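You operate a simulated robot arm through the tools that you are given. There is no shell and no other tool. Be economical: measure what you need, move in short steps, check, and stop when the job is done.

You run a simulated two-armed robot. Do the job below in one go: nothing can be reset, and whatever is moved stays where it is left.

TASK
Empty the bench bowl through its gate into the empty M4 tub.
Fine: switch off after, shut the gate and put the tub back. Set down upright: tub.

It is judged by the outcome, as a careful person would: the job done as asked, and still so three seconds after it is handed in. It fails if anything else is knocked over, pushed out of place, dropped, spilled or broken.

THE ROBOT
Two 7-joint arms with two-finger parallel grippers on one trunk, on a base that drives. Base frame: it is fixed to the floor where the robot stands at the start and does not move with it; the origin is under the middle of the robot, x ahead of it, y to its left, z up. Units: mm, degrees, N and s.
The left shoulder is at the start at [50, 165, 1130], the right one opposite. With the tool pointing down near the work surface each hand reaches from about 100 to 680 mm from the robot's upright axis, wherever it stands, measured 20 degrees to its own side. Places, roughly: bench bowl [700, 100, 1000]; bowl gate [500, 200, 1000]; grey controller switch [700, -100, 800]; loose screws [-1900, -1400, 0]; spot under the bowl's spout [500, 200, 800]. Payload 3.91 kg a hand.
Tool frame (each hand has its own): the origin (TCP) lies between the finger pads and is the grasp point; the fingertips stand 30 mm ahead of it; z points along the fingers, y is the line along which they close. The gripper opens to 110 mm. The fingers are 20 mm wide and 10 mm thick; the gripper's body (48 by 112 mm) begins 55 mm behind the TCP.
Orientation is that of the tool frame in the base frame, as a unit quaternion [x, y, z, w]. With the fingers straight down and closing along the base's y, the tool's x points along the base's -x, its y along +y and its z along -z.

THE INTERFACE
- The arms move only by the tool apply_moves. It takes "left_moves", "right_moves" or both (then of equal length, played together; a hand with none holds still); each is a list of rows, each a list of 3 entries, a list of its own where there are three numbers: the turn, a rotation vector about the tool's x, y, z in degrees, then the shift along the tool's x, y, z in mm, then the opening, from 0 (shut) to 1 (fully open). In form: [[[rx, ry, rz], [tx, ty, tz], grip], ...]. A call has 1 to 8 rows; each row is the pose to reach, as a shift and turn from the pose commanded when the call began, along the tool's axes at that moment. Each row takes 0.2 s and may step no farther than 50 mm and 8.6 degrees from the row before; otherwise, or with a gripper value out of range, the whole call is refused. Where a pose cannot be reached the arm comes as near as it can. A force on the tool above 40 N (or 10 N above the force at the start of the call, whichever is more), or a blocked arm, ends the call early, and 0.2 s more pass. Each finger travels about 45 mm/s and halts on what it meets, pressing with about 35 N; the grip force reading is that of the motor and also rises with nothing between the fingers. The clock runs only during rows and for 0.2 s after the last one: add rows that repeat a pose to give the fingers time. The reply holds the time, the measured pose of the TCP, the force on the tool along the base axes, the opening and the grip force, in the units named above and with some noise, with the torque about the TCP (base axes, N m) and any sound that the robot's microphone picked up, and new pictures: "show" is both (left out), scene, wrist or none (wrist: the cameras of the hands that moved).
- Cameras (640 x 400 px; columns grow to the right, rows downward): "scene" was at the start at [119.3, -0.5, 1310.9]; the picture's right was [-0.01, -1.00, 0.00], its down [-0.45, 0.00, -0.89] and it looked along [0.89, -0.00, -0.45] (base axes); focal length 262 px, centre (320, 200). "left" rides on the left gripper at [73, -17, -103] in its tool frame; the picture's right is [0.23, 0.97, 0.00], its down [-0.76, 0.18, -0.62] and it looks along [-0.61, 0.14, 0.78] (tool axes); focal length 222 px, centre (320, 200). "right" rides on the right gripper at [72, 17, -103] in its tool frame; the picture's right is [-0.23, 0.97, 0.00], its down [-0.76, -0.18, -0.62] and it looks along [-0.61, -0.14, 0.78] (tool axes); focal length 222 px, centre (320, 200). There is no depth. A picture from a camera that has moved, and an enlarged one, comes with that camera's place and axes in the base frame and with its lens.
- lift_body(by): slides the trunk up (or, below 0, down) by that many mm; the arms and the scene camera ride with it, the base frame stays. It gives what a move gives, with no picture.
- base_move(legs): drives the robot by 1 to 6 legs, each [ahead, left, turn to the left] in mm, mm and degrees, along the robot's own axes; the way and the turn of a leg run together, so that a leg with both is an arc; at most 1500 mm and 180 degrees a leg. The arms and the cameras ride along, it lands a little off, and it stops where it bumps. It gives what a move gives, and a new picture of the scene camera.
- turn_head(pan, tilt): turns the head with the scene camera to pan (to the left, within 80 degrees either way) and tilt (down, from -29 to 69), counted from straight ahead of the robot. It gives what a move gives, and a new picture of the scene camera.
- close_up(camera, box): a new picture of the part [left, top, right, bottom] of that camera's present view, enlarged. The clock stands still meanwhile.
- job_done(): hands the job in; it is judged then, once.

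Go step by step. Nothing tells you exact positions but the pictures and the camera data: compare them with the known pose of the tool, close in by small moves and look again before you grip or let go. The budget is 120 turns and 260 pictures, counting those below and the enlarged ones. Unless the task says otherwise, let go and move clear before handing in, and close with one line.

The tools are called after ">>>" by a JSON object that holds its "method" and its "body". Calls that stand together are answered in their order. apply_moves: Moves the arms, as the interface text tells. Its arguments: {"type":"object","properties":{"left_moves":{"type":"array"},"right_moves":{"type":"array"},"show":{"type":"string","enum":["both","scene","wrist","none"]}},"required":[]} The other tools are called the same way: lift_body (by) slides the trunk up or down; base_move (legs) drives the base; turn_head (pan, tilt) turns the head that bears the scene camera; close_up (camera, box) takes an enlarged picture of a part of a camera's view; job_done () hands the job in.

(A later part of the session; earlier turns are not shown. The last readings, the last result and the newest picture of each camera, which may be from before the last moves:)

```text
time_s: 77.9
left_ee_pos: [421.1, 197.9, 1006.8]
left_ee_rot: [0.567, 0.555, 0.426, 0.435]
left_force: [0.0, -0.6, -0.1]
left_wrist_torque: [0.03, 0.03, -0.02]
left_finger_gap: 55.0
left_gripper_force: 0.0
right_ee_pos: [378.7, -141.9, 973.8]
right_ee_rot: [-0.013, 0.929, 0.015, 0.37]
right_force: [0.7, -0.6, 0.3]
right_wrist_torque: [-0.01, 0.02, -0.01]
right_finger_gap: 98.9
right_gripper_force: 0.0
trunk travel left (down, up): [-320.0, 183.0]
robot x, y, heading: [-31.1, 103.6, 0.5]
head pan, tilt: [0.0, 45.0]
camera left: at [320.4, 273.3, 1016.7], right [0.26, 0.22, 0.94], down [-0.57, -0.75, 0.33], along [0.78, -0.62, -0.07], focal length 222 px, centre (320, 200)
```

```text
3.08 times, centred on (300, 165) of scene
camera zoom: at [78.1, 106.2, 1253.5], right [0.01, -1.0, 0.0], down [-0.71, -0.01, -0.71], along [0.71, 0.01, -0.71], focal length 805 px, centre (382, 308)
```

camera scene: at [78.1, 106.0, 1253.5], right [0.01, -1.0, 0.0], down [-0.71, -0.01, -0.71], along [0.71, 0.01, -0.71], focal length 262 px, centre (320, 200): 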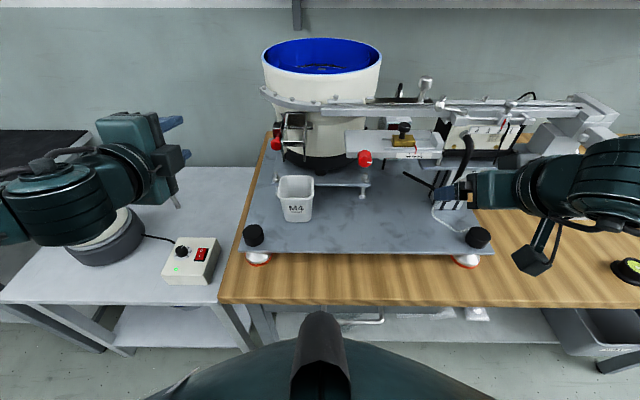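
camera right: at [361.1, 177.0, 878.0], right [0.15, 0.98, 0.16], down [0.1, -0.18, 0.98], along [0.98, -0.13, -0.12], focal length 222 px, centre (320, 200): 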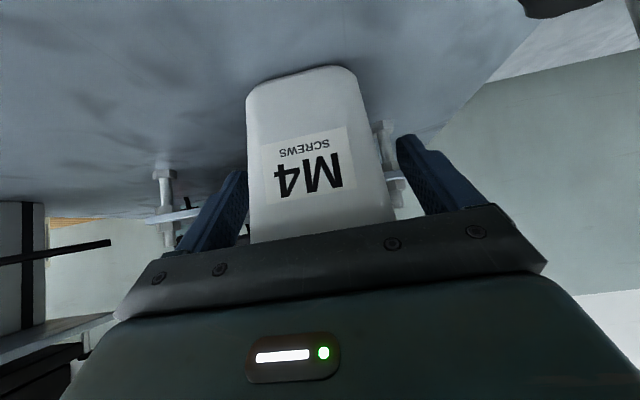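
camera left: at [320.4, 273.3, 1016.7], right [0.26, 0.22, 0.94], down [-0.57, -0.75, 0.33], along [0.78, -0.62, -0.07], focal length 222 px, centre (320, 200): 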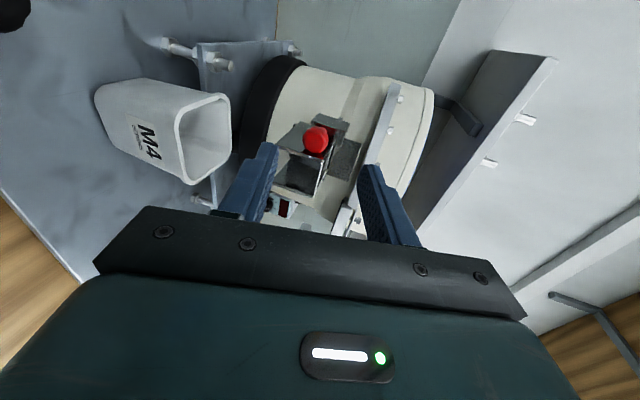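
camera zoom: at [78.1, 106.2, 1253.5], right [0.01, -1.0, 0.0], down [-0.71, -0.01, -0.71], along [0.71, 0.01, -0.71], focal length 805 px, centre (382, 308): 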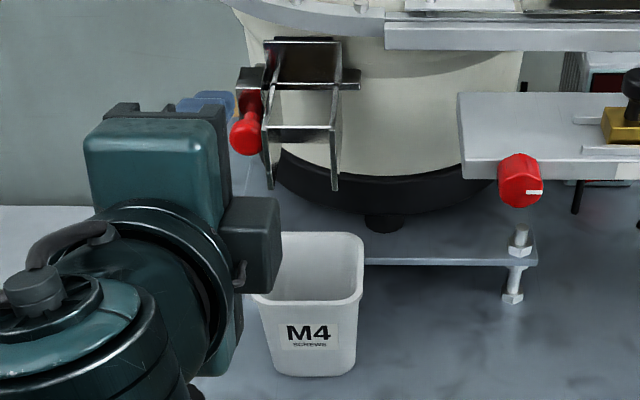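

The knob appears centred between the open fingers. I'll advance halfway and look again.

>>> {"method": "apply_moves", "body": {"left_moves": [[[0, 0, 0], [0, 0, 18], 0.5], [[0, 0, 0], [0, 0, 35], 0.5], [[0, 0, 0], [0, 0, 35], 0.5]], "show": "wrist"}}

>>> {"method": "close_up", "body": {"camera": "left", "box": [230, 80, 410, 220]}}

```text
time_s: 78.7
left_ee_pos: [457.5, 197.3, 997.9]
left_ee_rot: [0.568, 0.555, 0.425, 0.434]
left_force: [-0.8, 0.0, -0.1]
left_wrist_torque: [-0.01, 0.01, -0.02]
left_finger_gap: 55.1
left_gripper_force: 0.0
right_ee_pos: [378.2, -140.8, 973.9]
right_ee_rot: [-0.013, 0.929, 0.014, 0.37]
right_force: [0.1, 0.3, -0.8]
right_wrist_torque: [0.0, 0.03, 0.0]
right_finger_gap: 98.5
right_gripper_force: 0.1
trunk travel left (down, up): [-320.0, 183.0]
robot x, y, heading: [-32.4, 106.3, 0.7]
head pan, tilt: [0.0, 45.0]
camera left: at [355.1, 272.1, 1008.0], right [0.26, 0.22, 0.94], down [-0.57, -0.75, 0.33], along [0.78, -0.63, -0.07], focal length 222 px, centre (320, 200)
```

left: 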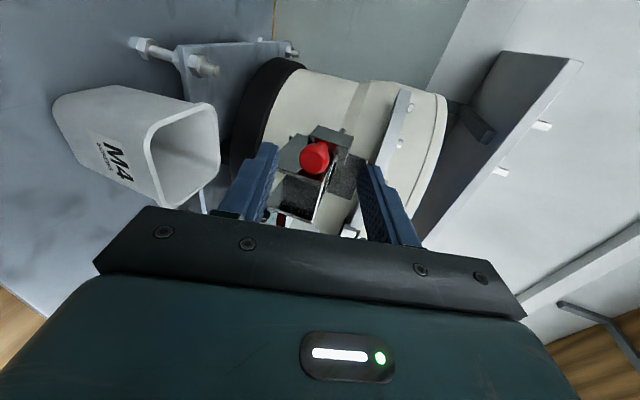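

```text
2.86 times, centred on (320, 150) of left
camera zoom: at [355.1, 272.1, 1008.0], right [0.26, 0.22, 0.94], down [-0.57, -0.75, 0.33], along [0.78, -0.63, -0.07], focal length 635 px, centre (320, 343)
```

zoom: 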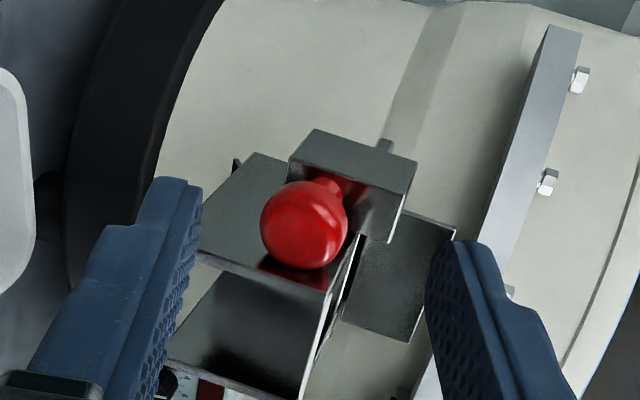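

The knob is at about [489, 196, 985]. I'll advance onto it and close.

>>> {"method": "apply_moves", "body": {"left_moves": [[[0, 0, 0], [1, -5, 12], 0.5], [[0, 0, 0], [1, -5, 27], 0.5], [[0, 0, 0], [1, -5, 27], 0.35], [[0, 0, 0], [1, -5, 27], 0.2], [[0, 0, 0], [1, -5, 27], 0.1], [[0, 0, 0], [1, -5, 27], 0.1]], "show": "wrist"}}

>>> {"method": "close_up", "body": {"camera": "left", "box": [230, 80, 410, 220]}}

```text
time_s: 80.1
left_ee_pos: [480.5, 199.5, 988.6]
left_ee_rot: [0.567, 0.554, 0.426, 0.436]
left_force: [1.0, -0.6, 11.5]
left_wrist_torque: [-0.2, -0.27, -0.23]
left_finger_gap: 20.9
left_gripper_force: 36.3
right_ee_pos: [378.2, -141.2, 972.6]
right_ee_rot: [-0.012, 0.929, 0.014, 0.371]
right_force: [-0.1, -0.7, -0.8]
right_wrist_torque: [0.03, -0.03, 0.0]
right_finger_gap: 98.7
right_gripper_force: 0.0
trunk travel left (down, up): [-320.0, 183.0]
robot x, y, heading: [-31.4, 109.2, 0.6]
head pan, tilt: [0.0, 45.0]
camera left: at [378.6, 274.2, 998.4], right [0.26, 0.22, 0.94], down [-0.57, -0.75, 0.33], along [0.78, -0.63, -0.06], focal length 222 px, centre (320, 200)
```

left: 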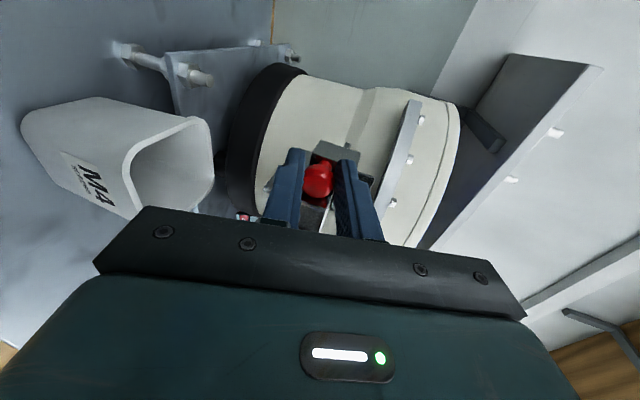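

```text
2.86 times, centred on (320, 150) of left
camera zoom: at [378.6, 274.2, 998.4], right [0.26, 0.22, 0.94], down [-0.57, -0.75, 0.33], along [0.78, -0.63, -0.06], focal length 635 px, centre (320, 343)
```

zoom: 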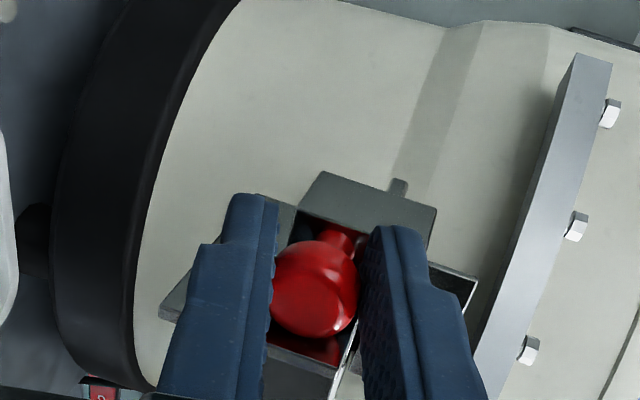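

The knob is gripped. I'll try sliding it to the left (+y) a little and read the force.

>>> {"method": "apply_moves", "body": {"left_moves": [[[0, 0, 0], [3, 0, 0], 0.1], [[0, 0, 0], [6, 0, 0], 0.1], [[0, 0, 0], [9, 0, 0], 0.1]], "show": "none"}}

>>> {"method": "close_up", "body": {"camera": "left", "box": [230, 80, 410, 220]}}

```text
time_s: 80.9
left_ee_pos: [480.4, 207.5, 989.0]
left_ee_rot: [0.568, 0.553, 0.426, 0.436]
left_force: [-6.0, -0.7, 9.2]
left_wrist_torque: [-0.09, -0.19, 0.0]
left_finger_gap: 20.9
left_gripper_force: 44.5
right_ee_pos: [377.6, -141.3, 973.3]
right_ee_rot: [-0.012, 0.929, 0.014, 0.37]
right_force: [0.2, -0.4, -0.3]
right_wrist_torque: [-0.03, -0.02, 0.01]
right_finger_gap: 99.1
right_gripper_force: 0.0
trunk travel left (down, up): [-320.0, 183.0]
robot x, y, heading: [-28.3, 100.8, 0.7]
head pan, tilt: [0.0, 45.0]
```

```text
2.86 times, centred on (320, 150) of left
camera zoom: at [378.7, 282.2, 998.5], right [0.26, 0.22, 0.94], down [-0.57, -0.75, 0.33], along [0.78, -0.63, -0.07], focal length 635 px, centre (320, 343)
```

zoom: 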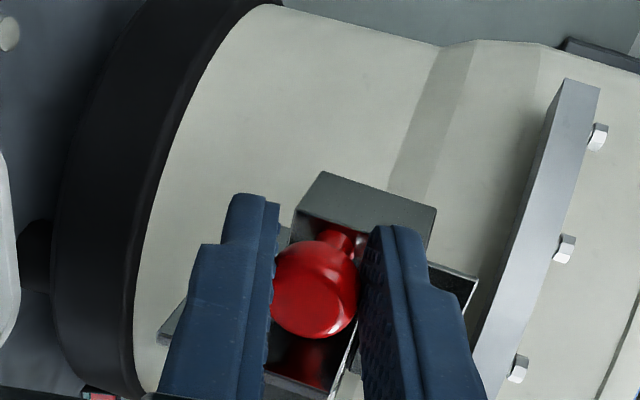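

The gate slides left easily. I'll keep sliding it open in steps and watch for where the screws fall.

>>> {"method": "apply_moves", "body": {"left_moves": [[[0, 0, 0], [5, 0, 0], 0.1], [[0, 0, 0], [10, 0, 0], 0.1], [[0, 0, 0], [15, 0, 0], 0.1]], "show": "none"}}

>>> {"method": "close_up", "body": {"camera": "scene", "box": [230, 80, 390, 230]}}

```text
time_s: 81.7
left_ee_pos: [480.4, 221.9, 988.0]
left_ee_rot: [0.568, 0.553, 0.425, 0.436]
left_force: [-12.6, 0.0, 7.5]
left_wrist_torque: [-0.05, -0.18, -0.12]
left_finger_gap: 20.5
left_gripper_force: 45.1
right_ee_pos: [376.5, -140.8, 973.8]
right_ee_rot: [-0.013, 0.929, 0.015, 0.371]
right_force: [0.6, 0.2, 0.3]
right_wrist_torque: [0.0, -0.04, -0.02]
right_finger_gap: 99.0
right_gripper_force: 0.2
trunk travel left (down, up): [-320.0, 183.0]
robot x, y, heading: [-30.4, 100.4, 0.7]
head pan, tilt: [0.0, 45.0]
```

```text
2.67 times, centred on (310, 155) of scene
camera zoom: at [76.0, 105.9, 1253.8], right [0.01, -1.0, 0.0], down [-0.71, -0.01, -0.71], along [0.71, 0.01, -0.71], focal length 698 px, centre (347, 320)
```

zoom: 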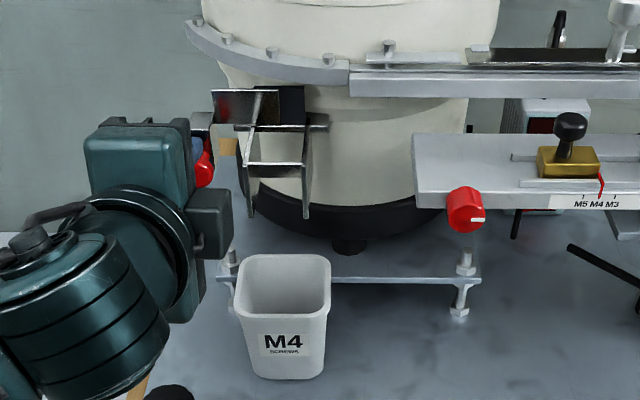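

The door plate is sliding aside and uncovering the outlet; nothing falls yet with the power off. I'll open it the rest of the way, easing off the side force.

>>> {"method": "apply_moves", "body": {"left_moves": [[[0, 0, 0], [4, 0, -1.5], 0.1], [[0, 0, 0], [9, 0, -2.5], 0.1], [[0, 0, 0], [14, 0, -3], 0.1], [[0, 0, 0], [19, 0, -3], 0.1]], "show": "none"}}

>>> {"method": "close_up", "body": {"camera": "scene", "box": [230, 80, 390, 230]}}

```text
time_s: 82.7
left_ee_pos: [479.7, 238.2, 989.2]
left_ee_rot: [0.569, 0.553, 0.425, 0.436]
left_force: [10.3, -16.0, 3.8]
left_wrist_torque: [0.24, -0.2, 0.99]
left_finger_gap: 21.1
left_gripper_force: 45.4
right_ee_pos: [378.6, -142.2, 972.5]
right_ee_rot: [-0.012, 0.929, 0.015, 0.37]
right_force: [0.1, -0.2, -0.3]
right_wrist_torque: [0.02, -0.01, 0.01]
right_finger_gap: 99.2
right_gripper_force: 0.0
trunk travel left (down, up): [-320.0, 183.0]
robot x, y, heading: [-26.1, 104.3, 1.0]
head pan, tilt: [0.0, 45.0]
```

```text
2.67 times, centred on (310, 155) of scene
camera zoom: at [79.0, 103.8, 1253.4], right [0.01, -1.0, 0.0], down [-0.71, -0.01, -0.71], along [0.71, 0.01, -0.71], focal length 698 px, centre (347, 320)
```

zoom: 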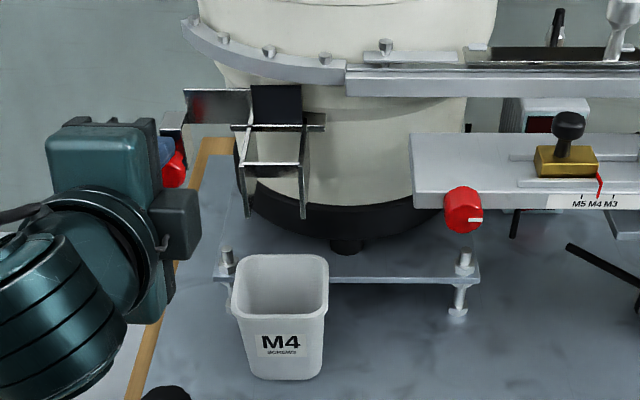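

The gate is at its stop, outlet fully uncovered. I'll ease off, release the knob and back away.

>>> {"method": "apply_moves", "body": {"left_moves": [[[0, 0, 0], [-3, 0, 1], 0.1], [[0, 0, 0], [-3, 0, 1], 0.3], [[0, 0, 0], [-3, 0, 1], 0.5], [[0, 0, 0], [-3, 0, 1], 0.5], [[0, 0, 0], [-3, 0, -20], 0.5], [[0, 0, 0], [-3, 0, -60], 0.5], [[0, 0, 0], [30, 10, -80], 0.5], [[0, 0, 0], [75, 25, -80], 0.5]], "show": "scene"}}

>>> {"method": "close_up", "body": {"camera": "scene", "box": [230, 80, 390, 230]}}

```text
time_s: 84.5
left_ee_pos: [425.6, 316.4, 1032.2]
left_ee_rot: [0.568, 0.554, 0.425, 0.436]
left_force: [-0.7, -0.1, 0.2]
left_wrist_torque: [0.0, 0.02, 0.03]
left_finger_gap: 55.0
left_gripper_force: 0.0
left hand out of reach, approached as far as the arm can: row 7, 8
right_ee_pos: [377.8, -139.8, 974.1]
right_ee_rot: [-0.013, 0.929, 0.015, 0.37]
right_force: [0.1, -0.3, -0.8]
right_wrist_torque: [0.0, -0.02, -0.03]
right_finger_gap: 99.3
right_gripper_force: 0.0
trunk travel left (down, up): [-320.0, 183.0]
robot x, y, heading: [-30.0, 97.3, 0.9]
head pan, tilt: [0.0, 45.0]
camera scene: at [77.7, 106.5, 1253.6], right [0.01, -1.0, 0.0], down [-0.71, -0.01, -0.71], along [0.71, 0.01, -0.71], focal length 262 px, centre (320, 200)
```

scene: 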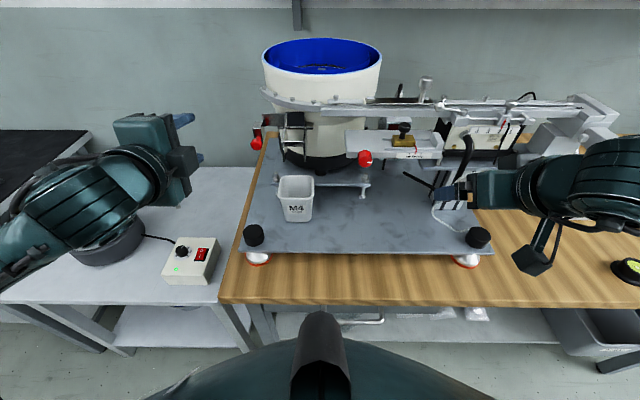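

```text
2.67 times, centred on (310, 155) of scene
camera zoom: at [77.7, 106.5, 1253.6], right [0.01, -1.0, 0.0], down [-0.71, -0.01, -0.71], along [0.71, 0.01, -0.71], focal length 698 px, centre (347, 320)
```

zoom: 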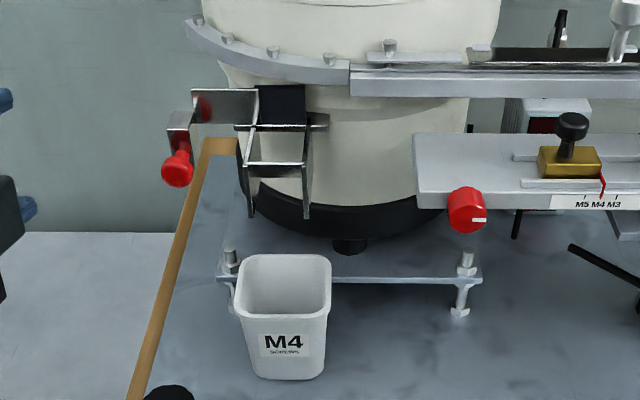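

The gate stays open. Now the switch: I'll look at it with the right wrist camera, lowering and centring the hand.

>>> {"method": "apply_moves", "body": {"right_moves": [[[0, 0, 0], [25, 10, 25], 0.6], [[0, 0, 0], [50, 25, 50], 0.3], [[0, 0, 0], [65, 40, 65], 0], [[0, 0, 0], [65, 40, 65], 0], [[0, 0, 0], [65, 40, 65], 0]], "show": "wrist"}}

>>> {"method": "close_up", "body": {"camera": "right", "box": [220, 60, 420, 200]}}

```text
time_s: 85.7
left_ee_pos: [426.6, 317.4, 1033.6]
left_ee_rot: [0.567, 0.555, 0.426, 0.435]
left_force: [0.2, -0.5, 0.0]
left_wrist_torque: [0.02, 0.0, -0.01]
left_finger_gap: 54.9
left_gripper_force: 0.0
right_ee_pos: [373.6, -101.2, 881.6]
right_ee_rot: [-0.012, 0.929, 0.014, 0.37]
right_force: [-0.1, 0.7, -0.6]
right_wrist_torque: [0.0, 0.01, 0.02]
right_finger_gap: 0.0
right_gripper_force: 4.7
trunk travel left (down, up): [-320.0, 183.0]
robot x, y, heading: [-27.4, 106.9, 0.4]
head pan, tilt: [0.0, 45.0]
camera right: at [248.6, -87.8, 907.4], right [0.13, 0.98, 0.17], down [0.13, -0.19, 0.97], along [0.98, -0.11, -0.15], focal length 222 px, centre (320, 200)
```

right: 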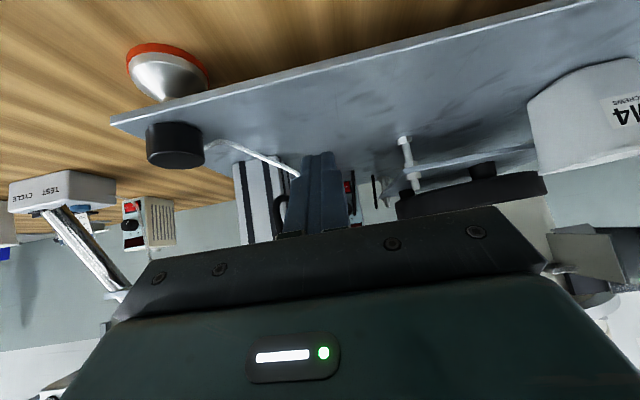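

```text
2.86 times, centred on (320, 130) of right
camera zoom: at [248.6, -87.8, 907.4], right [0.13, 0.98, 0.17], down [0.13, -0.19, 0.97], along [0.98, -0.11, -0.15], focal length 635 px, centre (320, 400)
```

zoom: 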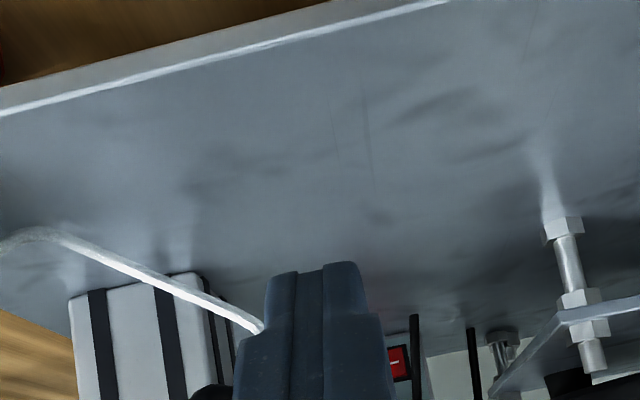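

>>> {"method": "apply_moves", "body": {"right_moves": [[[0, 0, 0], [-8, -25, -8], 0], [[0, 0, 0], [-15, -50, -15], 0], [[0, 0, 0], [-15, -50, -15], 0]], "show": "none"}}

>>> {"method": "close_up", "body": {"camera": "right", "box": [320, 110, 460, 210]}}

>>> {"method": "close_up", "body": {"camera": "scene", "box": [360, 90, 520, 200]}}

```text
time_s: 86.5
left_ee_pos: [427.4, 317.3, 1031.4]
left_ee_rot: [0.567, 0.554, 0.426, 0.435]
left_force: [0.0, 0.0, 0.5]
left_wrist_torque: [0.05, 0.05, 0.03]
left_finger_gap: 54.9
left_gripper_force: 0.0
right_ee_pos: [377.0, -149.6, 902.5]
right_ee_rot: [-0.012, 0.929, 0.014, 0.369]
right_force: [0.9, 0.6, -0.1]
right_wrist_torque: [0.02, 0.04, 0.01]
right_finger_gap: 0.2
right_gripper_force: 34.9
trunk travel left (down, up): [-320.0, 183.0]
robot x, y, heading: [-34.4, 100.7, 0.8]
head pan, tilt: [0.0, 45.0]
```

```text
4.00 times, centred on (390, 160) of right
camera zoom: at [251.7, -137.6, 928.3], right [0.13, 0.98, 0.17], down [0.13, -0.19, 0.97], along [0.98, -0.1, -0.15], focal length 888 px, centre (40, 360)
```

zoom: 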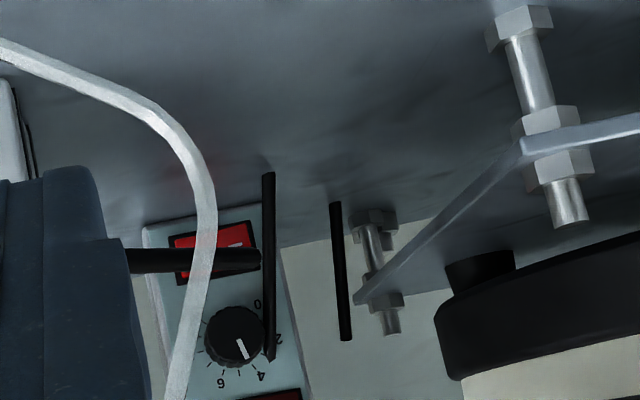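

```text
3.64 times, centred on (440, 145) of scene
camera zoom: at [78.1, 106.1, 1253.5], right [0.01, -1.0, 0.0], down [-0.71, -0.01, -0.71], along [0.71, 0.01, -0.71], focal length 951 px, centre (-116, 400)
```

zoom: 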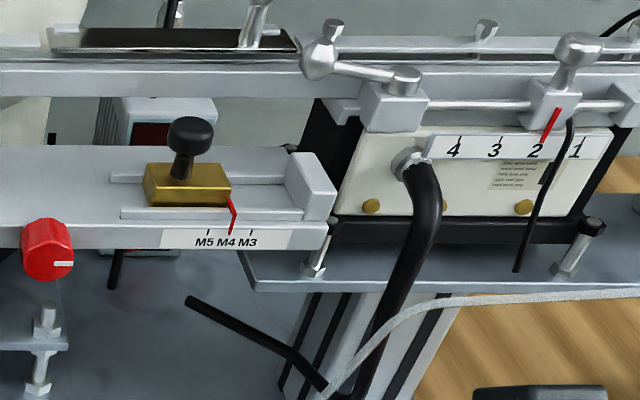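

The rocker is low behind the track with cables in front of it, so reaching it from the front is cramped. Coming down from above, behind the track, looks roomier; I'll raise the trunk and turn the right hand to point down to inspect that gap.

>>> {"method": "lift_body", "body": {"by": 180}}

>>> {"method": "apply_moves", "body": {"right_moves": [[[0, 8, 0], [-20, 0, -20], 0], [[0, 16, 0], [-40, 0, -40], 0], [[0, 24, 0], [-60, 0, -60], 0], [[0, 32, 0], [-80, 0, -80], 0], [[0, 38, 0], [-95, 0, -80], 0], [[0, 38, 0], [-120, 20, -70], 0], [[0, 38, 0], [-145, 40, -50], 0], [[0, 38, 0], [-170, 60, -30], 0]], "show": "both"}}

```text
time_s: 88.5
left_ee_pos: [426.2, 316.9, 1212.2]
left_ee_rot: [0.567, 0.555, 0.425, 0.435]
left_force: [-0.5, -0.3, 0.1]
left_wrist_torque: [0.04, 0.0, 0.0]
left_finger_gap: 55.0
left_gripper_force: 0.1
right_ee_pos: [376.6, -149.9, 1082.9]
right_ee_rot: [-0.012, 0.929, 0.014, 0.37]
right_force: [0.2, -0.3, 0.7]
right_wrist_torque: [-0.01, 0.06, 0.02]
right_finger_gap: 0.0
right_gripper_force: 35.1
trunk travel left (down, up): [-500.0, 3.0]
robot x, y, heading: [-32.2, 104.7, 0.8]
head pan, tilt: [0.0, 45.0]
```

```text
time_s: 90.3
left_ee_pos: [426.4, 318.0, 1212.2]
left_ee_rot: [0.568, 0.554, 0.425, 0.436]
left_force: [0.8, -0.1, -0.5]
left_wrist_torque: [0.0, 0.0, 0.01]
left_finger_gap: 55.2
left_gripper_force: 0.0
right_ee_pos: [479.0, -86.2, 1222.4]
right_ee_rot: [-0.017, 0.999, 0.008, 0.047]
right_force: [-0.2, 0.4, 0.6]
right_wrist_torque: [-0.02, 0.02, -0.03]
right_finger_gap: 0.0
right_gripper_force: 35.9
trunk travel left (down, up): [-500.0, 3.0]
robot x, y, heading: [-30.4, 101.7, 0.5]
head pan, tilt: [0.0, 45.0]
camera scene: at [78.7, 107.0, 1433.5], right [0.01, -1.0, 0.0], down [-0.71, -0.01, -0.71], along [0.71, 0.01, -0.71], focal length 262 px, centre (320, 200)
camera right: at [395.5, -73.7, 1318.9], right [0.19, 0.98, 0.04], down [0.71, -0.17, 0.69], along [0.68, -0.11, -0.72], focal length 222 px, centre (320, 200)
```

scene: 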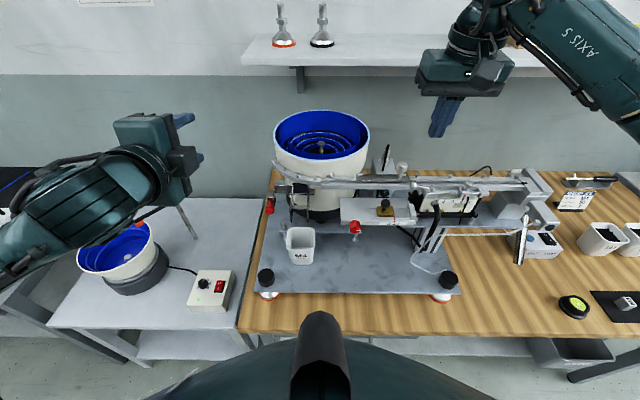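
right: 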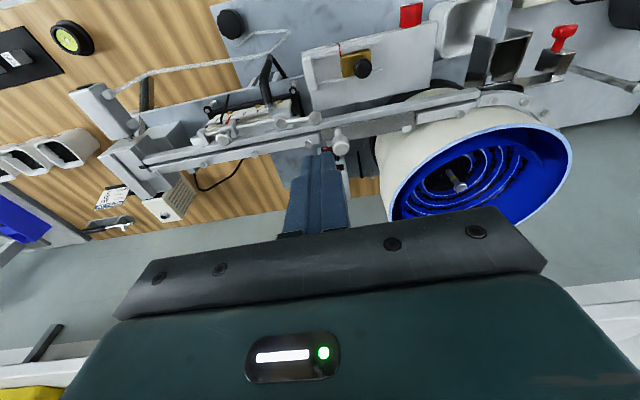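

>>> {"method": "close_up", "body": {"camera": "right", "box": [280, 80, 440, 220]}}

>>> {"method": "close_up", "body": {"camera": "scene", "box": [340, 130, 460, 230]}}

```text
2.86 times, centred on (360, 150) of right
camera zoom: at [395.5, -73.7, 1318.9], right [0.19, 0.98, 0.04], down [0.71, -0.17, 0.69], along [0.68, -0.11, -0.72], focal length 635 px, centre (206, 343)
```

zoom: 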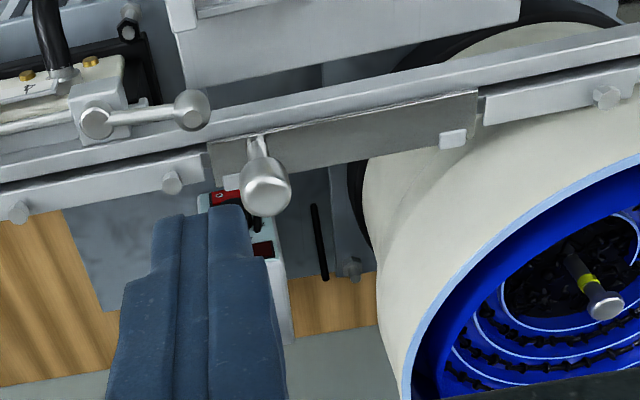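

```text
4.00 times, centred on (400, 180) of scene
camera zoom: at [78.7, 107.0, 1433.5], right [0.01, -1.0, 0.0], down [-0.71, -0.01, -0.71], along [0.71, 0.01, -0.71], focal length 1046 px, centre (0, 280)
```

zoom: 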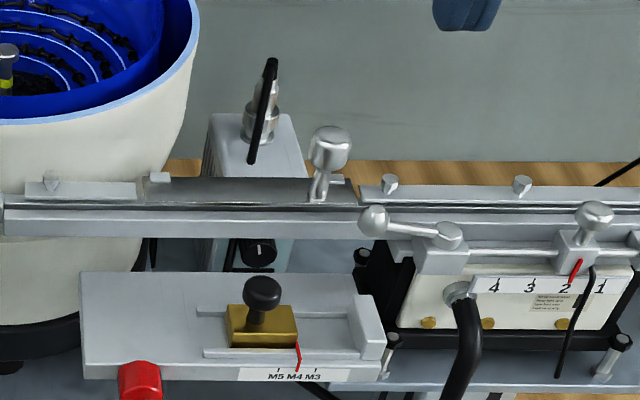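

From above I can see the red rocker behind the track, with room to come straight down between track and controller. I'll come a little closer, and put the tilted right hand above that gap.

>>> {"method": "base_move", "body": {"legs": [[40, 0, -0.5]]}}

>>> {"method": "apply_moves", "body": {"right_moves": [[[0, 0, 0], [-30, 0, 0], 0], [[0, -2, 0], [-60, 0, 0], 0], [[0, -4, 0], [-90, 0, 0], 0], [[0, -5, 0], [-110, 0, 0], 0], [[0, -5, 0], [-110, 0, 0], 0]], "show": "both"}}

>>> {"method": "close_up", "body": {"camera": "right", "box": [240, 60, 440, 220]}}

```text
time_s: 91.2
left_ee_pos: [468.7, 313.1, 1211.9]
left_ee_rot: [0.57, 0.553, 0.423, 0.437]
left_force: [1.2, 0.0, 0.2]
left_wrist_torque: [0.0, -0.02, -0.02]
left_finger_gap: 55.0
left_gripper_force: 0.0
right_ee_pos: [518.6, -93.4, 1221.2]
right_ee_rot: [-0.013, 0.999, 0.009, 0.048]
right_force: [0.5, -0.6, -0.1]
right_wrist_torque: [-0.01, 0.02, -0.04]
right_finger_gap: 0.0
right_gripper_force: 35.8
trunk travel left (down, up): [-500.0, 3.0]
robot x, y, heading: [6.9, 102.4, 0.2]
head pan, tilt: [0.0, 45.0]
camera scene: at [119.4, 105.5, 1433.4], right [0.0, -1.0, 0.0], down [-0.71, 0.0, -0.71], along [0.71, 0.0, -0.71], focal length 262 px, centre (320, 200)
```

scene: 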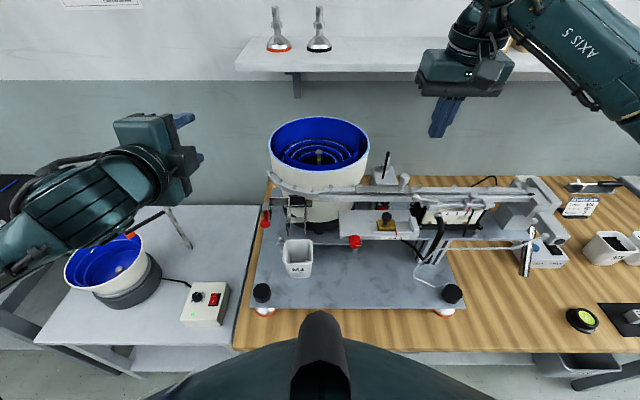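

```text
time_s: 92.4
left_ee_pos: [467.5, 313.2, 1211.7]
left_ee_rot: [0.569, 0.552, 0.424, 0.437]
left_force: [0.1, -0.2, -0.3]
left_wrist_torque: [0.02, 0.01, 0.02]
left_finger_gap: 55.1
left_gripper_force: 0.0
right_ee_pos: [625.3, -89.4, 1233.9]
right_ee_rot: [-0.012, 0.996, 0.01, 0.09]
right_force: [-0.8, -0.3, 0.4]
right_wrist_torque: [0.02, 0.03, 0.01]
right_finger_gap: 0.0
right_gripper_force: 34.8
trunk travel left (down, up): [-500.0, 3.0]
robot x, y, heading: [9.1, 108.7, 0.3]
head pan, tilt: [0.0, 45.0]
camera scene: at [117.8, 105.3, 1433.6], right [0.0, -1.0, 0.0], down [-0.71, 0.0, -0.71], along [0.71, 0.0, -0.71], focal length 262 px, centre (320, 200)
camera right: at [533.9, -75.6, 1322.3], right [0.2, 0.98, 0.06], down [0.64, -0.17, 0.75], along [0.74, -0.11, -0.66], focal length 222 px, centre (320, 200)
```

scene: 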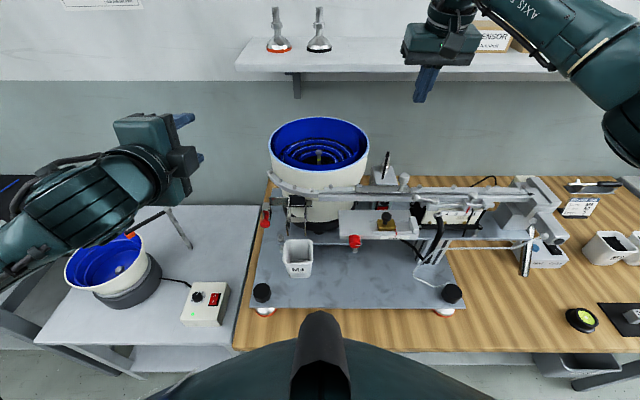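
right: 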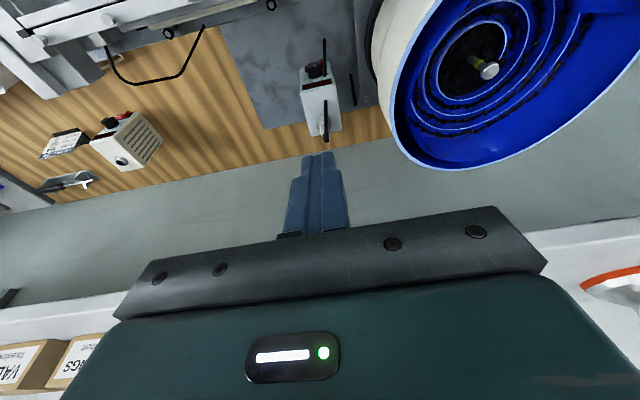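

```text
2.50 times, centred on (340, 140) of right
camera zoom: at [533.9, -75.6, 1322.3], right [0.2, 0.98, 0.06], down [0.64, -0.17, 0.75], along [0.74, -0.11, -0.66], focal length 555 px, centre (270, 350)
```

zoom: 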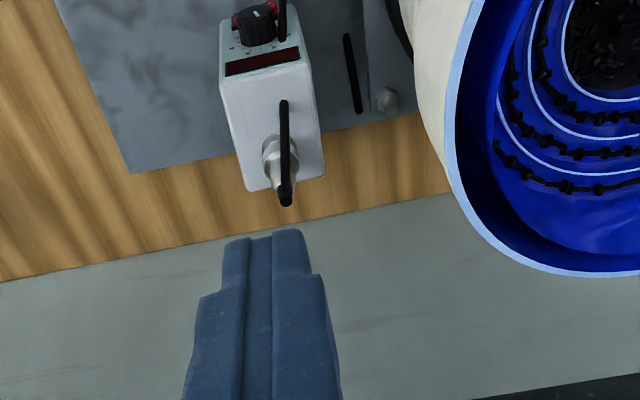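

The controller, dial and rocker (≈ [690, -90, 826]) are now plain; I'll aim the fingertip at the I half (y ≈ -84). First I'll go over the gap, partly down, then lower the trunk.

>>> {"method": "apply_moves", "body": {"right_moves": [[[0, 0, 0], [-20, 3, 4], 0], [[0, 0, 0], [-33, 6, 6], 0], [[0, 0, 0], [-27, 6, 45], 0], [[0, 0, 0], [-21, 6, 80], 0], [[0, 0, 0], [-21, 6, 80], 0]], "show": "wrist"}}

>>> {"method": "lift_body", "body": {"by": -90}}

>>> {"method": "close_up", "body": {"camera": "right", "box": [240, 20, 440, 200]}}

```text
time_s: 93.6
left_ee_pos: [466.8, 313.9, 1211.7]
left_ee_rot: [0.57, 0.552, 0.424, 0.437]
left_force: [-0.2, 0.4, 0.5]
left_wrist_torque: [0.01, -0.01, 0.01]
left_finger_gap: 55.0
left_gripper_force: 0.1
right_ee_pos: [659.8, -81.4, 1156.0]
right_ee_rot: [-0.012, 0.996, 0.01, 0.092]
right_force: [-1.0, 0.0, 0.1]
right_wrist_torque: [0.03, 0.0, 0.06]
right_finger_gap: 0.1
right_gripper_force: 35.3
trunk travel left (down, up): [-500.0, 3.0]
robot x, y, heading: [10.2, 104.8, -0.1]
head pan, tilt: [0.0, 45.0]
camera right: at [568.5, -67.2, 1245.2], right [0.2, 0.98, 0.06], down [0.64, -0.17, 0.75], along [0.74, -0.11, -0.66], focal length 222 px, centre (320, 200)
```

right: 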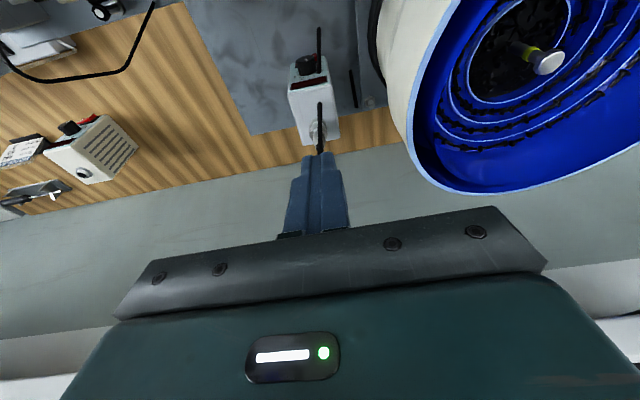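

```text
time_s: 94.8
left_ee_pos: [467.4, 314.4, 1121.3]
left_ee_rot: [0.57, 0.552, 0.423, 0.437]
left_force: [-0.9, 0.3, 0.6]
left_wrist_torque: [-0.01, 0.03, 0.03]
left_finger_gap: 54.9
left_gripper_force: 0.0
right_ee_pos: [659.1, -80.9, 1065.3]
right_ee_rot: [-0.012, 0.996, 0.009, 0.09]
right_force: [-0.8, -0.6, 0.9]
right_wrist_torque: [0.01, 0.01, 0.0]
right_finger_gap: 0.0
right_gripper_force: 35.2
trunk travel left (down, up): [-410.0, 93.0]
robot x, y, heading: [8.6, 104.7, 0.0]
head pan, tilt: [0.0, 45.0]
```

```text
2.22 times, centred on (340, 110) of right
camera zoom: at [568.4, -67.5, 1155.6], right [0.2, 0.98, 0.06], down [0.64, -0.17, 0.75], along [0.74, -0.11, -0.66], focal length 494 px, centre (276, 400)
```

zoom: 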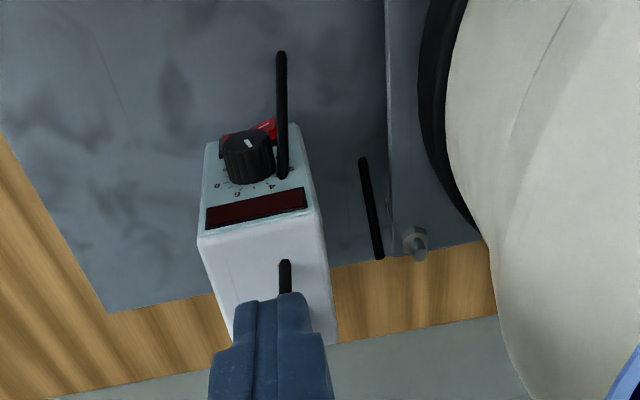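

The dial sits just above the rocker, so the closed fingers won't fit. A single 10 mm finger on the I side will: I'll open the fingers to ~45 mm, shift so the +y finger lines up with the I half, and tilt slightly more.

>>> {"method": "apply_moves", "body": {"right_moves": [[[0, 0, 0], [2, -8, 0], 0.15], [[0, -3, 0], [4, -16, 0], 0.3], [[0, -5.7, 0], [7, -21.5, 0], 0.41], [[0, -5.7, 0], [7, -21.5, 0], 0.41], [[0, -5.7, 0], [7, -21.5, 0], 0.41]], "show": "wrist"}}

>>> {"method": "close_up", "body": {"camera": "right", "box": [240, 20, 440, 200]}}

```text
time_s: 96.0
left_ee_pos: [468.1, 313.1, 1122.6]
left_ee_rot: [0.569, 0.552, 0.425, 0.437]
left_force: [-0.2, -0.4, 0.3]
left_wrist_torque: [0.0, 0.0, -0.01]
left_finger_gap: 54.8
left_gripper_force: 0.1
right_ee_pos: [653.9, -102.5, 1065.7]
right_ee_rot: [-0.011, 0.99, 0.01, 0.14]
right_force: [-0.4, 0.6, -0.3]
right_wrist_torque: [-0.01, -0.01, 0.01]
right_finger_gap: 45.2
right_gripper_force: 0.1
trunk travel left (down, up): [-410.0, 93.0]
robot x, y, heading: [9.0, 104.6, 0.2]
head pan, tilt: [0.0, 45.0]
camera right: at [553.8, -89.1, 1144.7], right [0.19, 0.98, 0.08], down [0.56, -0.18, 0.81], along [0.8, -0.11, -0.58], focal length 222 px, centre (320, 200)
```

right: 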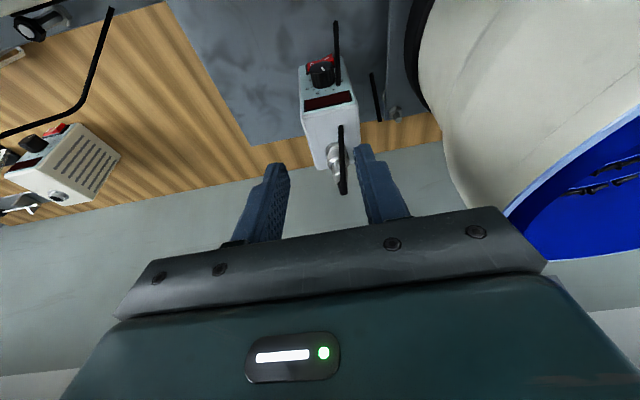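

```text
2.22 times, centred on (340, 110) of right
camera zoom: at [553.8, -89.1, 1144.7], right [0.19, 0.98, 0.08], down [0.56, -0.18, 0.81], along [0.8, -0.11, -0.58], focal length 494 px, centre (276, 400)
```

zoom: 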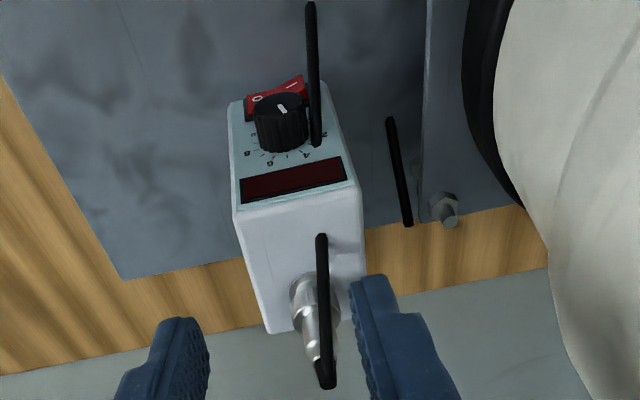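

The picture is clear: rocker from y ≈ -107 (O) to -71 (I), dial just above. I'll descend with the trunk and check.

>>> {"method": "lift_body", "body": {"by": -90}}

>>> {"method": "close_up", "body": {"camera": "right", "box": [220, 0, 440, 200]}}

>>> {"method": "close_up", "body": {"camera": "scene", "box": [340, 60, 500, 200]}}

```text
time_s: 96.9
left_ee_pos: [469.1, 313.3, 1055.9]
left_ee_rot: [0.57, 0.552, 0.424, 0.437]
left_force: [-0.4, 0.0, 0.4]
left_wrist_torque: [-0.02, 0.03, 0.0]
left_finger_gap: 55.1
left_gripper_force: 0.1
right_ee_pos: [657.0, -101.6, 1011.3]
right_ee_rot: [-0.008, 0.989, 0.017, 0.149]
right_force: [1.6, -0.2, 6.1]
right_wrist_torque: [0.22, 0.83, -0.07]
right_finger_gap: 45.0
right_gripper_force: 0.0
trunk travel left (down, up): [-344.0, 159.0]
robot x, y, heading: [9.0, 105.1, 0.2]
head pan, tilt: [0.0, 45.0]
stopped: the force on the tool passed its limit at 57 N (the readings are from after the stop); the commanded pose is now the measured one
```

```text
2.00 times, centred on (330, 100) of right
camera zoom: at [555.1, -89.8, 1089.3], right [0.2, 0.98, 0.1], down [0.55, -0.19, 0.81], along [0.81, -0.11, -0.57], focal length 444 px, centre (300, 400)
```

zoom: 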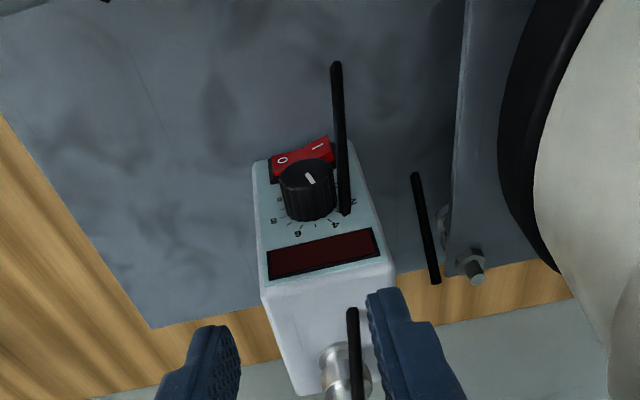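

```text
2.86 times, centred on (420, 130) of scene
camera zoom: at [118.2, 105.1, 1277.1], right [0.0, -1.0, 0.0], down [-0.71, 0.0, -0.71], along [0.71, 0.0, -0.71], focal length 747 px, centre (34, 400)
```

zoom: 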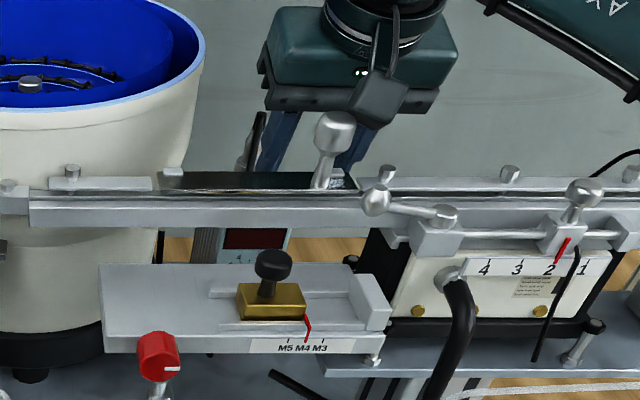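

My wrist camera touched the silver pin on the track. I'll go straight back up and check that pin.

>>> {"method": "lift_body", "body": {"by": 100}}

>>> {"method": "close_up", "body": {"camera": "scene", "box": [340, 110, 500, 250]}}

```text
time_s: 98.2
left_ee_pos: [467.4, 313.6, 1156.1]
left_ee_rot: [0.57, 0.552, 0.424, 0.437]
left_force: [-0.2, 1.1, 0.1]
left_wrist_torque: [-0.01, -0.01, 0.02]
left_finger_gap: 54.8
left_gripper_force: 0.0
right_ee_pos: [655.5, -103.2, 1110.4]
right_ee_rot: [-0.008, 0.989, 0.016, 0.149]
right_force: [1.2, -0.6, -0.9]
right_wrist_torque: [0.03, -0.01, 0.01]
right_finger_gap: 45.1
right_gripper_force: 0.1
trunk travel left (down, up): [-444.0, 59.0]
robot x, y, heading: [9.9, 105.6, 0.0]
head pan, tilt: [0.0, 45.0]
```

```text
2.86 times, centred on (420, 180) of scene
camera zoom: at [118.3, 105.4, 1377.7], right [0.0, -1.0, 0.0], down [-0.71, 0.0, -0.71], along [0.71, 0.0, -0.71], focal length 747 px, centre (34, 257)
```

zoom: 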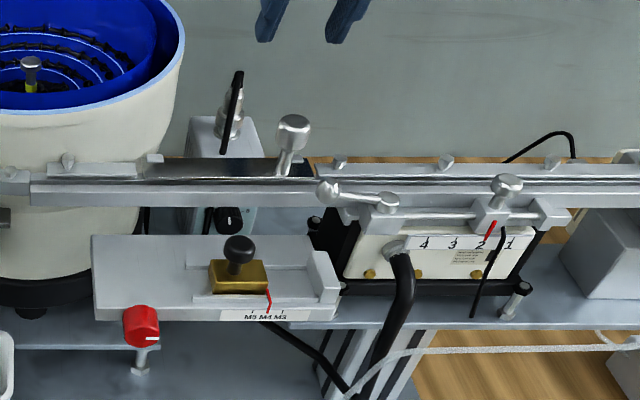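

The pin is unmoved. The way out is to turn the gripper half round so the camera sits over the controller instead of the track; I'll try that at a safe height.

>>> {"method": "lift_body", "body": {"by": 55}}

>>> {"method": "apply_moves", "body": {"right_moves": [[[0, 0, 8.5], [0, 0, 0], 0.41], [[0, 0, 17], [0, 0, 0], 0.41], [[0, 0, 25.5], [0, 0, 0], 0.41], [[0, 0, 34], [0, 0, 0], 0.41], [[0, 0, 42.5], [0, 0, 0], 0.41], [[0, 0, 51], [0, 0, 0], 0.41], [[0, 0, 59.5], [0, 0, 0], 0.41], [[0, 0, 68], [0, 0, 0], 0.41]], "show": "none"}}

>>> {"method": "apply_moves", "body": {"right_moves": [[[0, 0, 8.5], [0, 0, 0], 0.41], [[0, 0, 17], [0, 0, 0], 0.41], [[0, 0, 25.5], [0, 0, 0], 0.41], [[0, 0, 34], [0, 0, 0], 0.41], [[0, 0, 42.5], [0, 0, 0], 0.41], [[0, 0, 51], [0, 0, 0], 0.41], [[0, 0, 59.5], [0, 0, 0], 0.41], [[0, 0, 68], [0, 0, 0], 0.41]], "show": "scene"}}

```text
time_s: 99.2
left_ee_pos: [468.1, 313.9, 1211.5]
left_ee_rot: [0.569, 0.552, 0.424, 0.438]
left_force: [-0.4, 0.1, 1.2]
left_wrist_torque: [0.03, 0.01, -0.01]
left_finger_gap: 55.1
left_gripper_force: 0.1
right_ee_pos: [656.5, -102.4, 1165.0]
right_ee_rot: [-0.009, 0.989, 0.017, 0.147]
right_force: [-0.3, 0.7, 0.7]
right_wrist_torque: [0.01, -0.02, 0.01]
right_finger_gap: 45.2
right_gripper_force: 0.1
trunk travel left (down, up): [-499.0, 4.0]
robot x, y, heading: [10.2, 106.3, 0.2]
head pan, tilt: [0.0, 45.0]
```

```text
time_s: 101.0
left_ee_pos: [468.0, 313.8, 1212.0]
left_ee_rot: [0.57, 0.552, 0.423, 0.438]
left_force: [0.1, -0.1, -0.5]
left_wrist_torque: [0.02, 0.01, -0.01]
left_finger_gap: 54.8
left_gripper_force: 0.0
right_ee_pos: [656.5, -102.8, 1165.1]
right_ee_rot: [0.547, 0.824, 0.096, 0.114]
right_force: [-0.5, -0.4, 0.6]
right_wrist_torque: [0.04, -0.01, -0.01]
right_finger_gap: 45.1
right_gripper_force: 0.1
trunk travel left (down, up): [-499.0, 4.0]
robot x, y, heading: [8.9, 107.7, 0.2]
head pan, tilt: [0.0, 45.0]
```

```text
time_s: 102.8
left_ee_pos: [467.9, 314.3, 1211.7]
left_ee_rot: [0.57, 0.552, 0.423, 0.437]
left_force: [-0.3, 0.0, 0.4]
left_wrist_torque: [-0.01, -0.01, 0.0]
left_finger_gap: 55.0
left_gripper_force: 0.0
right_ee_pos: [656.4, -102.0, 1165.8]
right_ee_rot: [0.914, 0.377, 0.144, 0.04]
right_force: [0.5, -0.4, 0.3]
right_wrist_torque: [-0.03, 0.01, -0.01]
right_finger_gap: 45.3
right_gripper_force: 0.0
trunk travel left (down, up): [-499.0, 4.0]
robot x, y, heading: [9.2, 103.0, 0.2]
head pan, tilt: [0.0, 45.0]
camera scene: at [118.1, 105.4, 1432.8], right [0.0, -1.0, 0.0], down [-0.71, 0.0, -0.71], along [0.71, 0.0, -0.71], focal length 262 px, centre (320, 200)
```

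scene: 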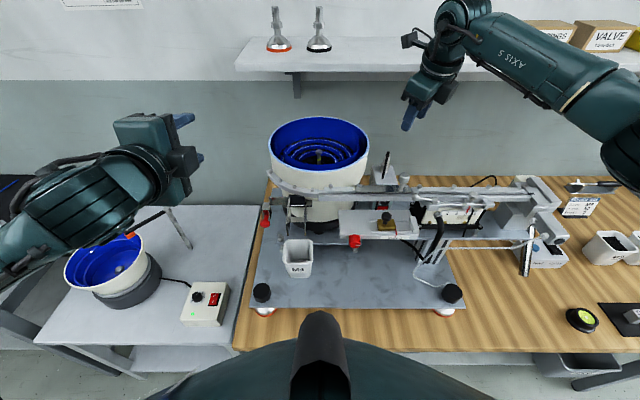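

The turn works. I'll finish the half turn and set the opening and offset for the press.

>>> {"method": "apply_moves", "body": {"right_moves": [[[0, 0, 8.5], [0, 0, 0], 0.5], [[0, 0, 17], [0, 0, 0], 0.55], [[0, 0, 25.5], [0, 0, 0], 0.636], [[0, 0, 34], [0, 0, 0], 0.636], [[0, 0, 42.5], [0, 0, 0], 0.636], [[0, 0, 44.5], [0, 0, 0], 0.636]], "show": "wrist"}}

```text
time_s: 104.2
left_ee_pos: [468.8, 313.9, 1211.9]
left_ee_rot: [0.57, 0.552, 0.424, 0.437]
left_force: [-0.5, -0.2, 0.3]
left_wrist_torque: [0.0, 0.02, -0.02]
left_finger_gap: 55.0
left_gripper_force: 0.0
right_ee_pos: [655.0, -103.3, 1165.0]
right_ee_rot: [0.989, 0.004, 0.148, -0.018]
right_force: [0.1, -0.1, 0.5]
right_wrist_torque: [-0.01, 0.03, 0.0]
right_finger_gap: 70.1
right_gripper_force: 0.1
trunk travel left (down, up): [-499.0, 4.0]
robot x, y, heading: [9.7, 102.0, 0.2]
head pan, tilt: [0.0, 45.0]
camera right: at [693.6, -122.3, 1285.3], right [-0.21, -0.97, -0.1], down [-0.91, 0.15, 0.38], along [-0.35, 0.17, -0.92], focal length 222 px, centre (320, 200)
```

right: 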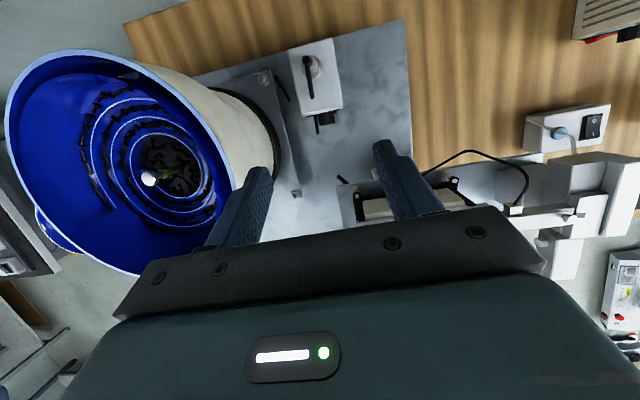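

I now see the controller in plan view, matching my coordinates. I'll shift over to the press line and lower the trunk.

>>> {"method": "apply_moves", "body": {"right_moves": [[[0, 0, 0], [-2, 7, 0], 0.636], [[0, 0, 0], [-3, 13.7, 1], 0.636], [[0, 0, 0], [-3, 13.7, 1], 0.636]], "show": "none"}}

>>> {"method": "lift_body", "body": {"by": -175}}

>>> {"method": "close_up", "body": {"camera": "right", "box": [200, 0, 480, 220]}}

>>> {"method": "close_up", "body": {"camera": "scene", "box": [340, 60, 500, 200]}}

```text
time_s: 105.0
left_ee_pos: [468.4, 312.9, 1211.1]
left_ee_rot: [0.57, 0.552, 0.424, 0.437]
left_force: [0.2, -0.5, -0.3]
left_wrist_torque: [0.0, -0.01, 0.01]
left_finger_gap: 55.0
left_gripper_force: 0.0
right_ee_pos: [653.3, -116.4, 1163.4]
right_ee_rot: [0.989, 0.005, 0.147, -0.018]
right_force: [0.1, -0.5, -0.6]
right_wrist_torque: [0.02, 0.02, -0.01]
right_finger_gap: 70.2
right_gripper_force: 0.0
trunk travel left (down, up): [-499.0, 4.0]
robot x, y, heading: [9.1, 107.4, 0.2]
head pan, tilt: [0.0, 45.0]
```

```text
time_s: 106.9
left_ee_pos: [466.3, 314.0, 1036.4]
left_ee_rot: [0.57, 0.552, 0.424, 0.437]
left_force: [-0.3, 0.8, -0.3]
left_wrist_torque: [0.01, 0.02, 0.0]
left_finger_gap: 55.1
left_gripper_force: 0.0
right_ee_pos: [652.0, -115.7, 987.8]
right_ee_rot: [0.989, 0.004, 0.148, -0.017]
right_force: [0.6, -0.2, -0.1]
right_wrist_torque: [0.01, -0.01, 0.0]
right_finger_gap: 70.1
right_gripper_force: 0.0
trunk travel left (down, up): [-324.0, 179.0]
robot x, y, heading: [10.5, 104.7, 0.1]
head pan, tilt: [0.0, 45.0]
```

```text
1.82 times, centred on (340, 110) of right
camera zoom: at [690.9, -136.4, 1107.8], right [-0.2, -0.97, -0.1], down [-0.91, 0.15, 0.38], along [-0.35, 0.17, -0.92], focal length 404 px, centre (284, 364)
```

zoom: 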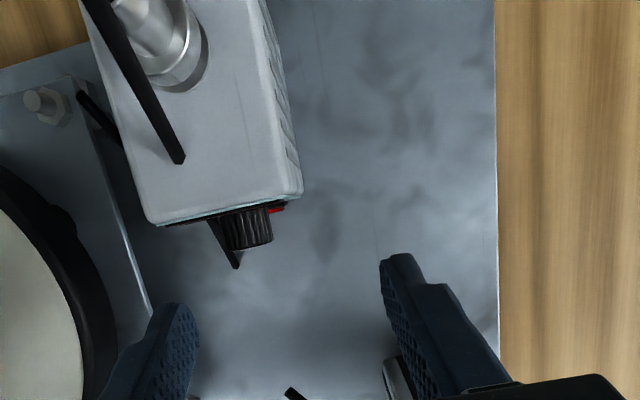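

```text
2.86 times, centred on (420, 130) of scene
camera zoom: at [118.0, 105.3, 1257.8], right [0.0, -1.0, 0.0], down [-0.71, 0.0, -0.71], along [0.71, 0.0, -0.71], focal length 747 px, centre (34, 400)
```

zoom: 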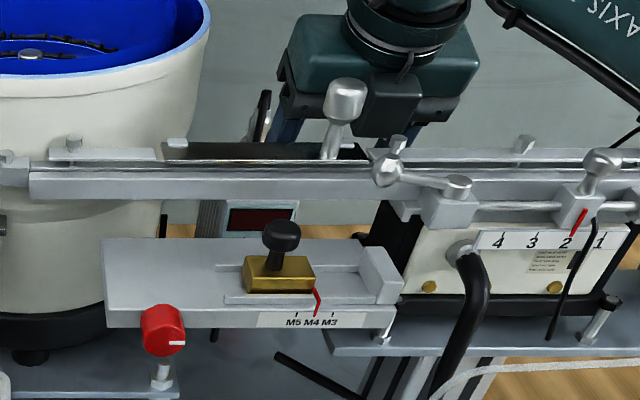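

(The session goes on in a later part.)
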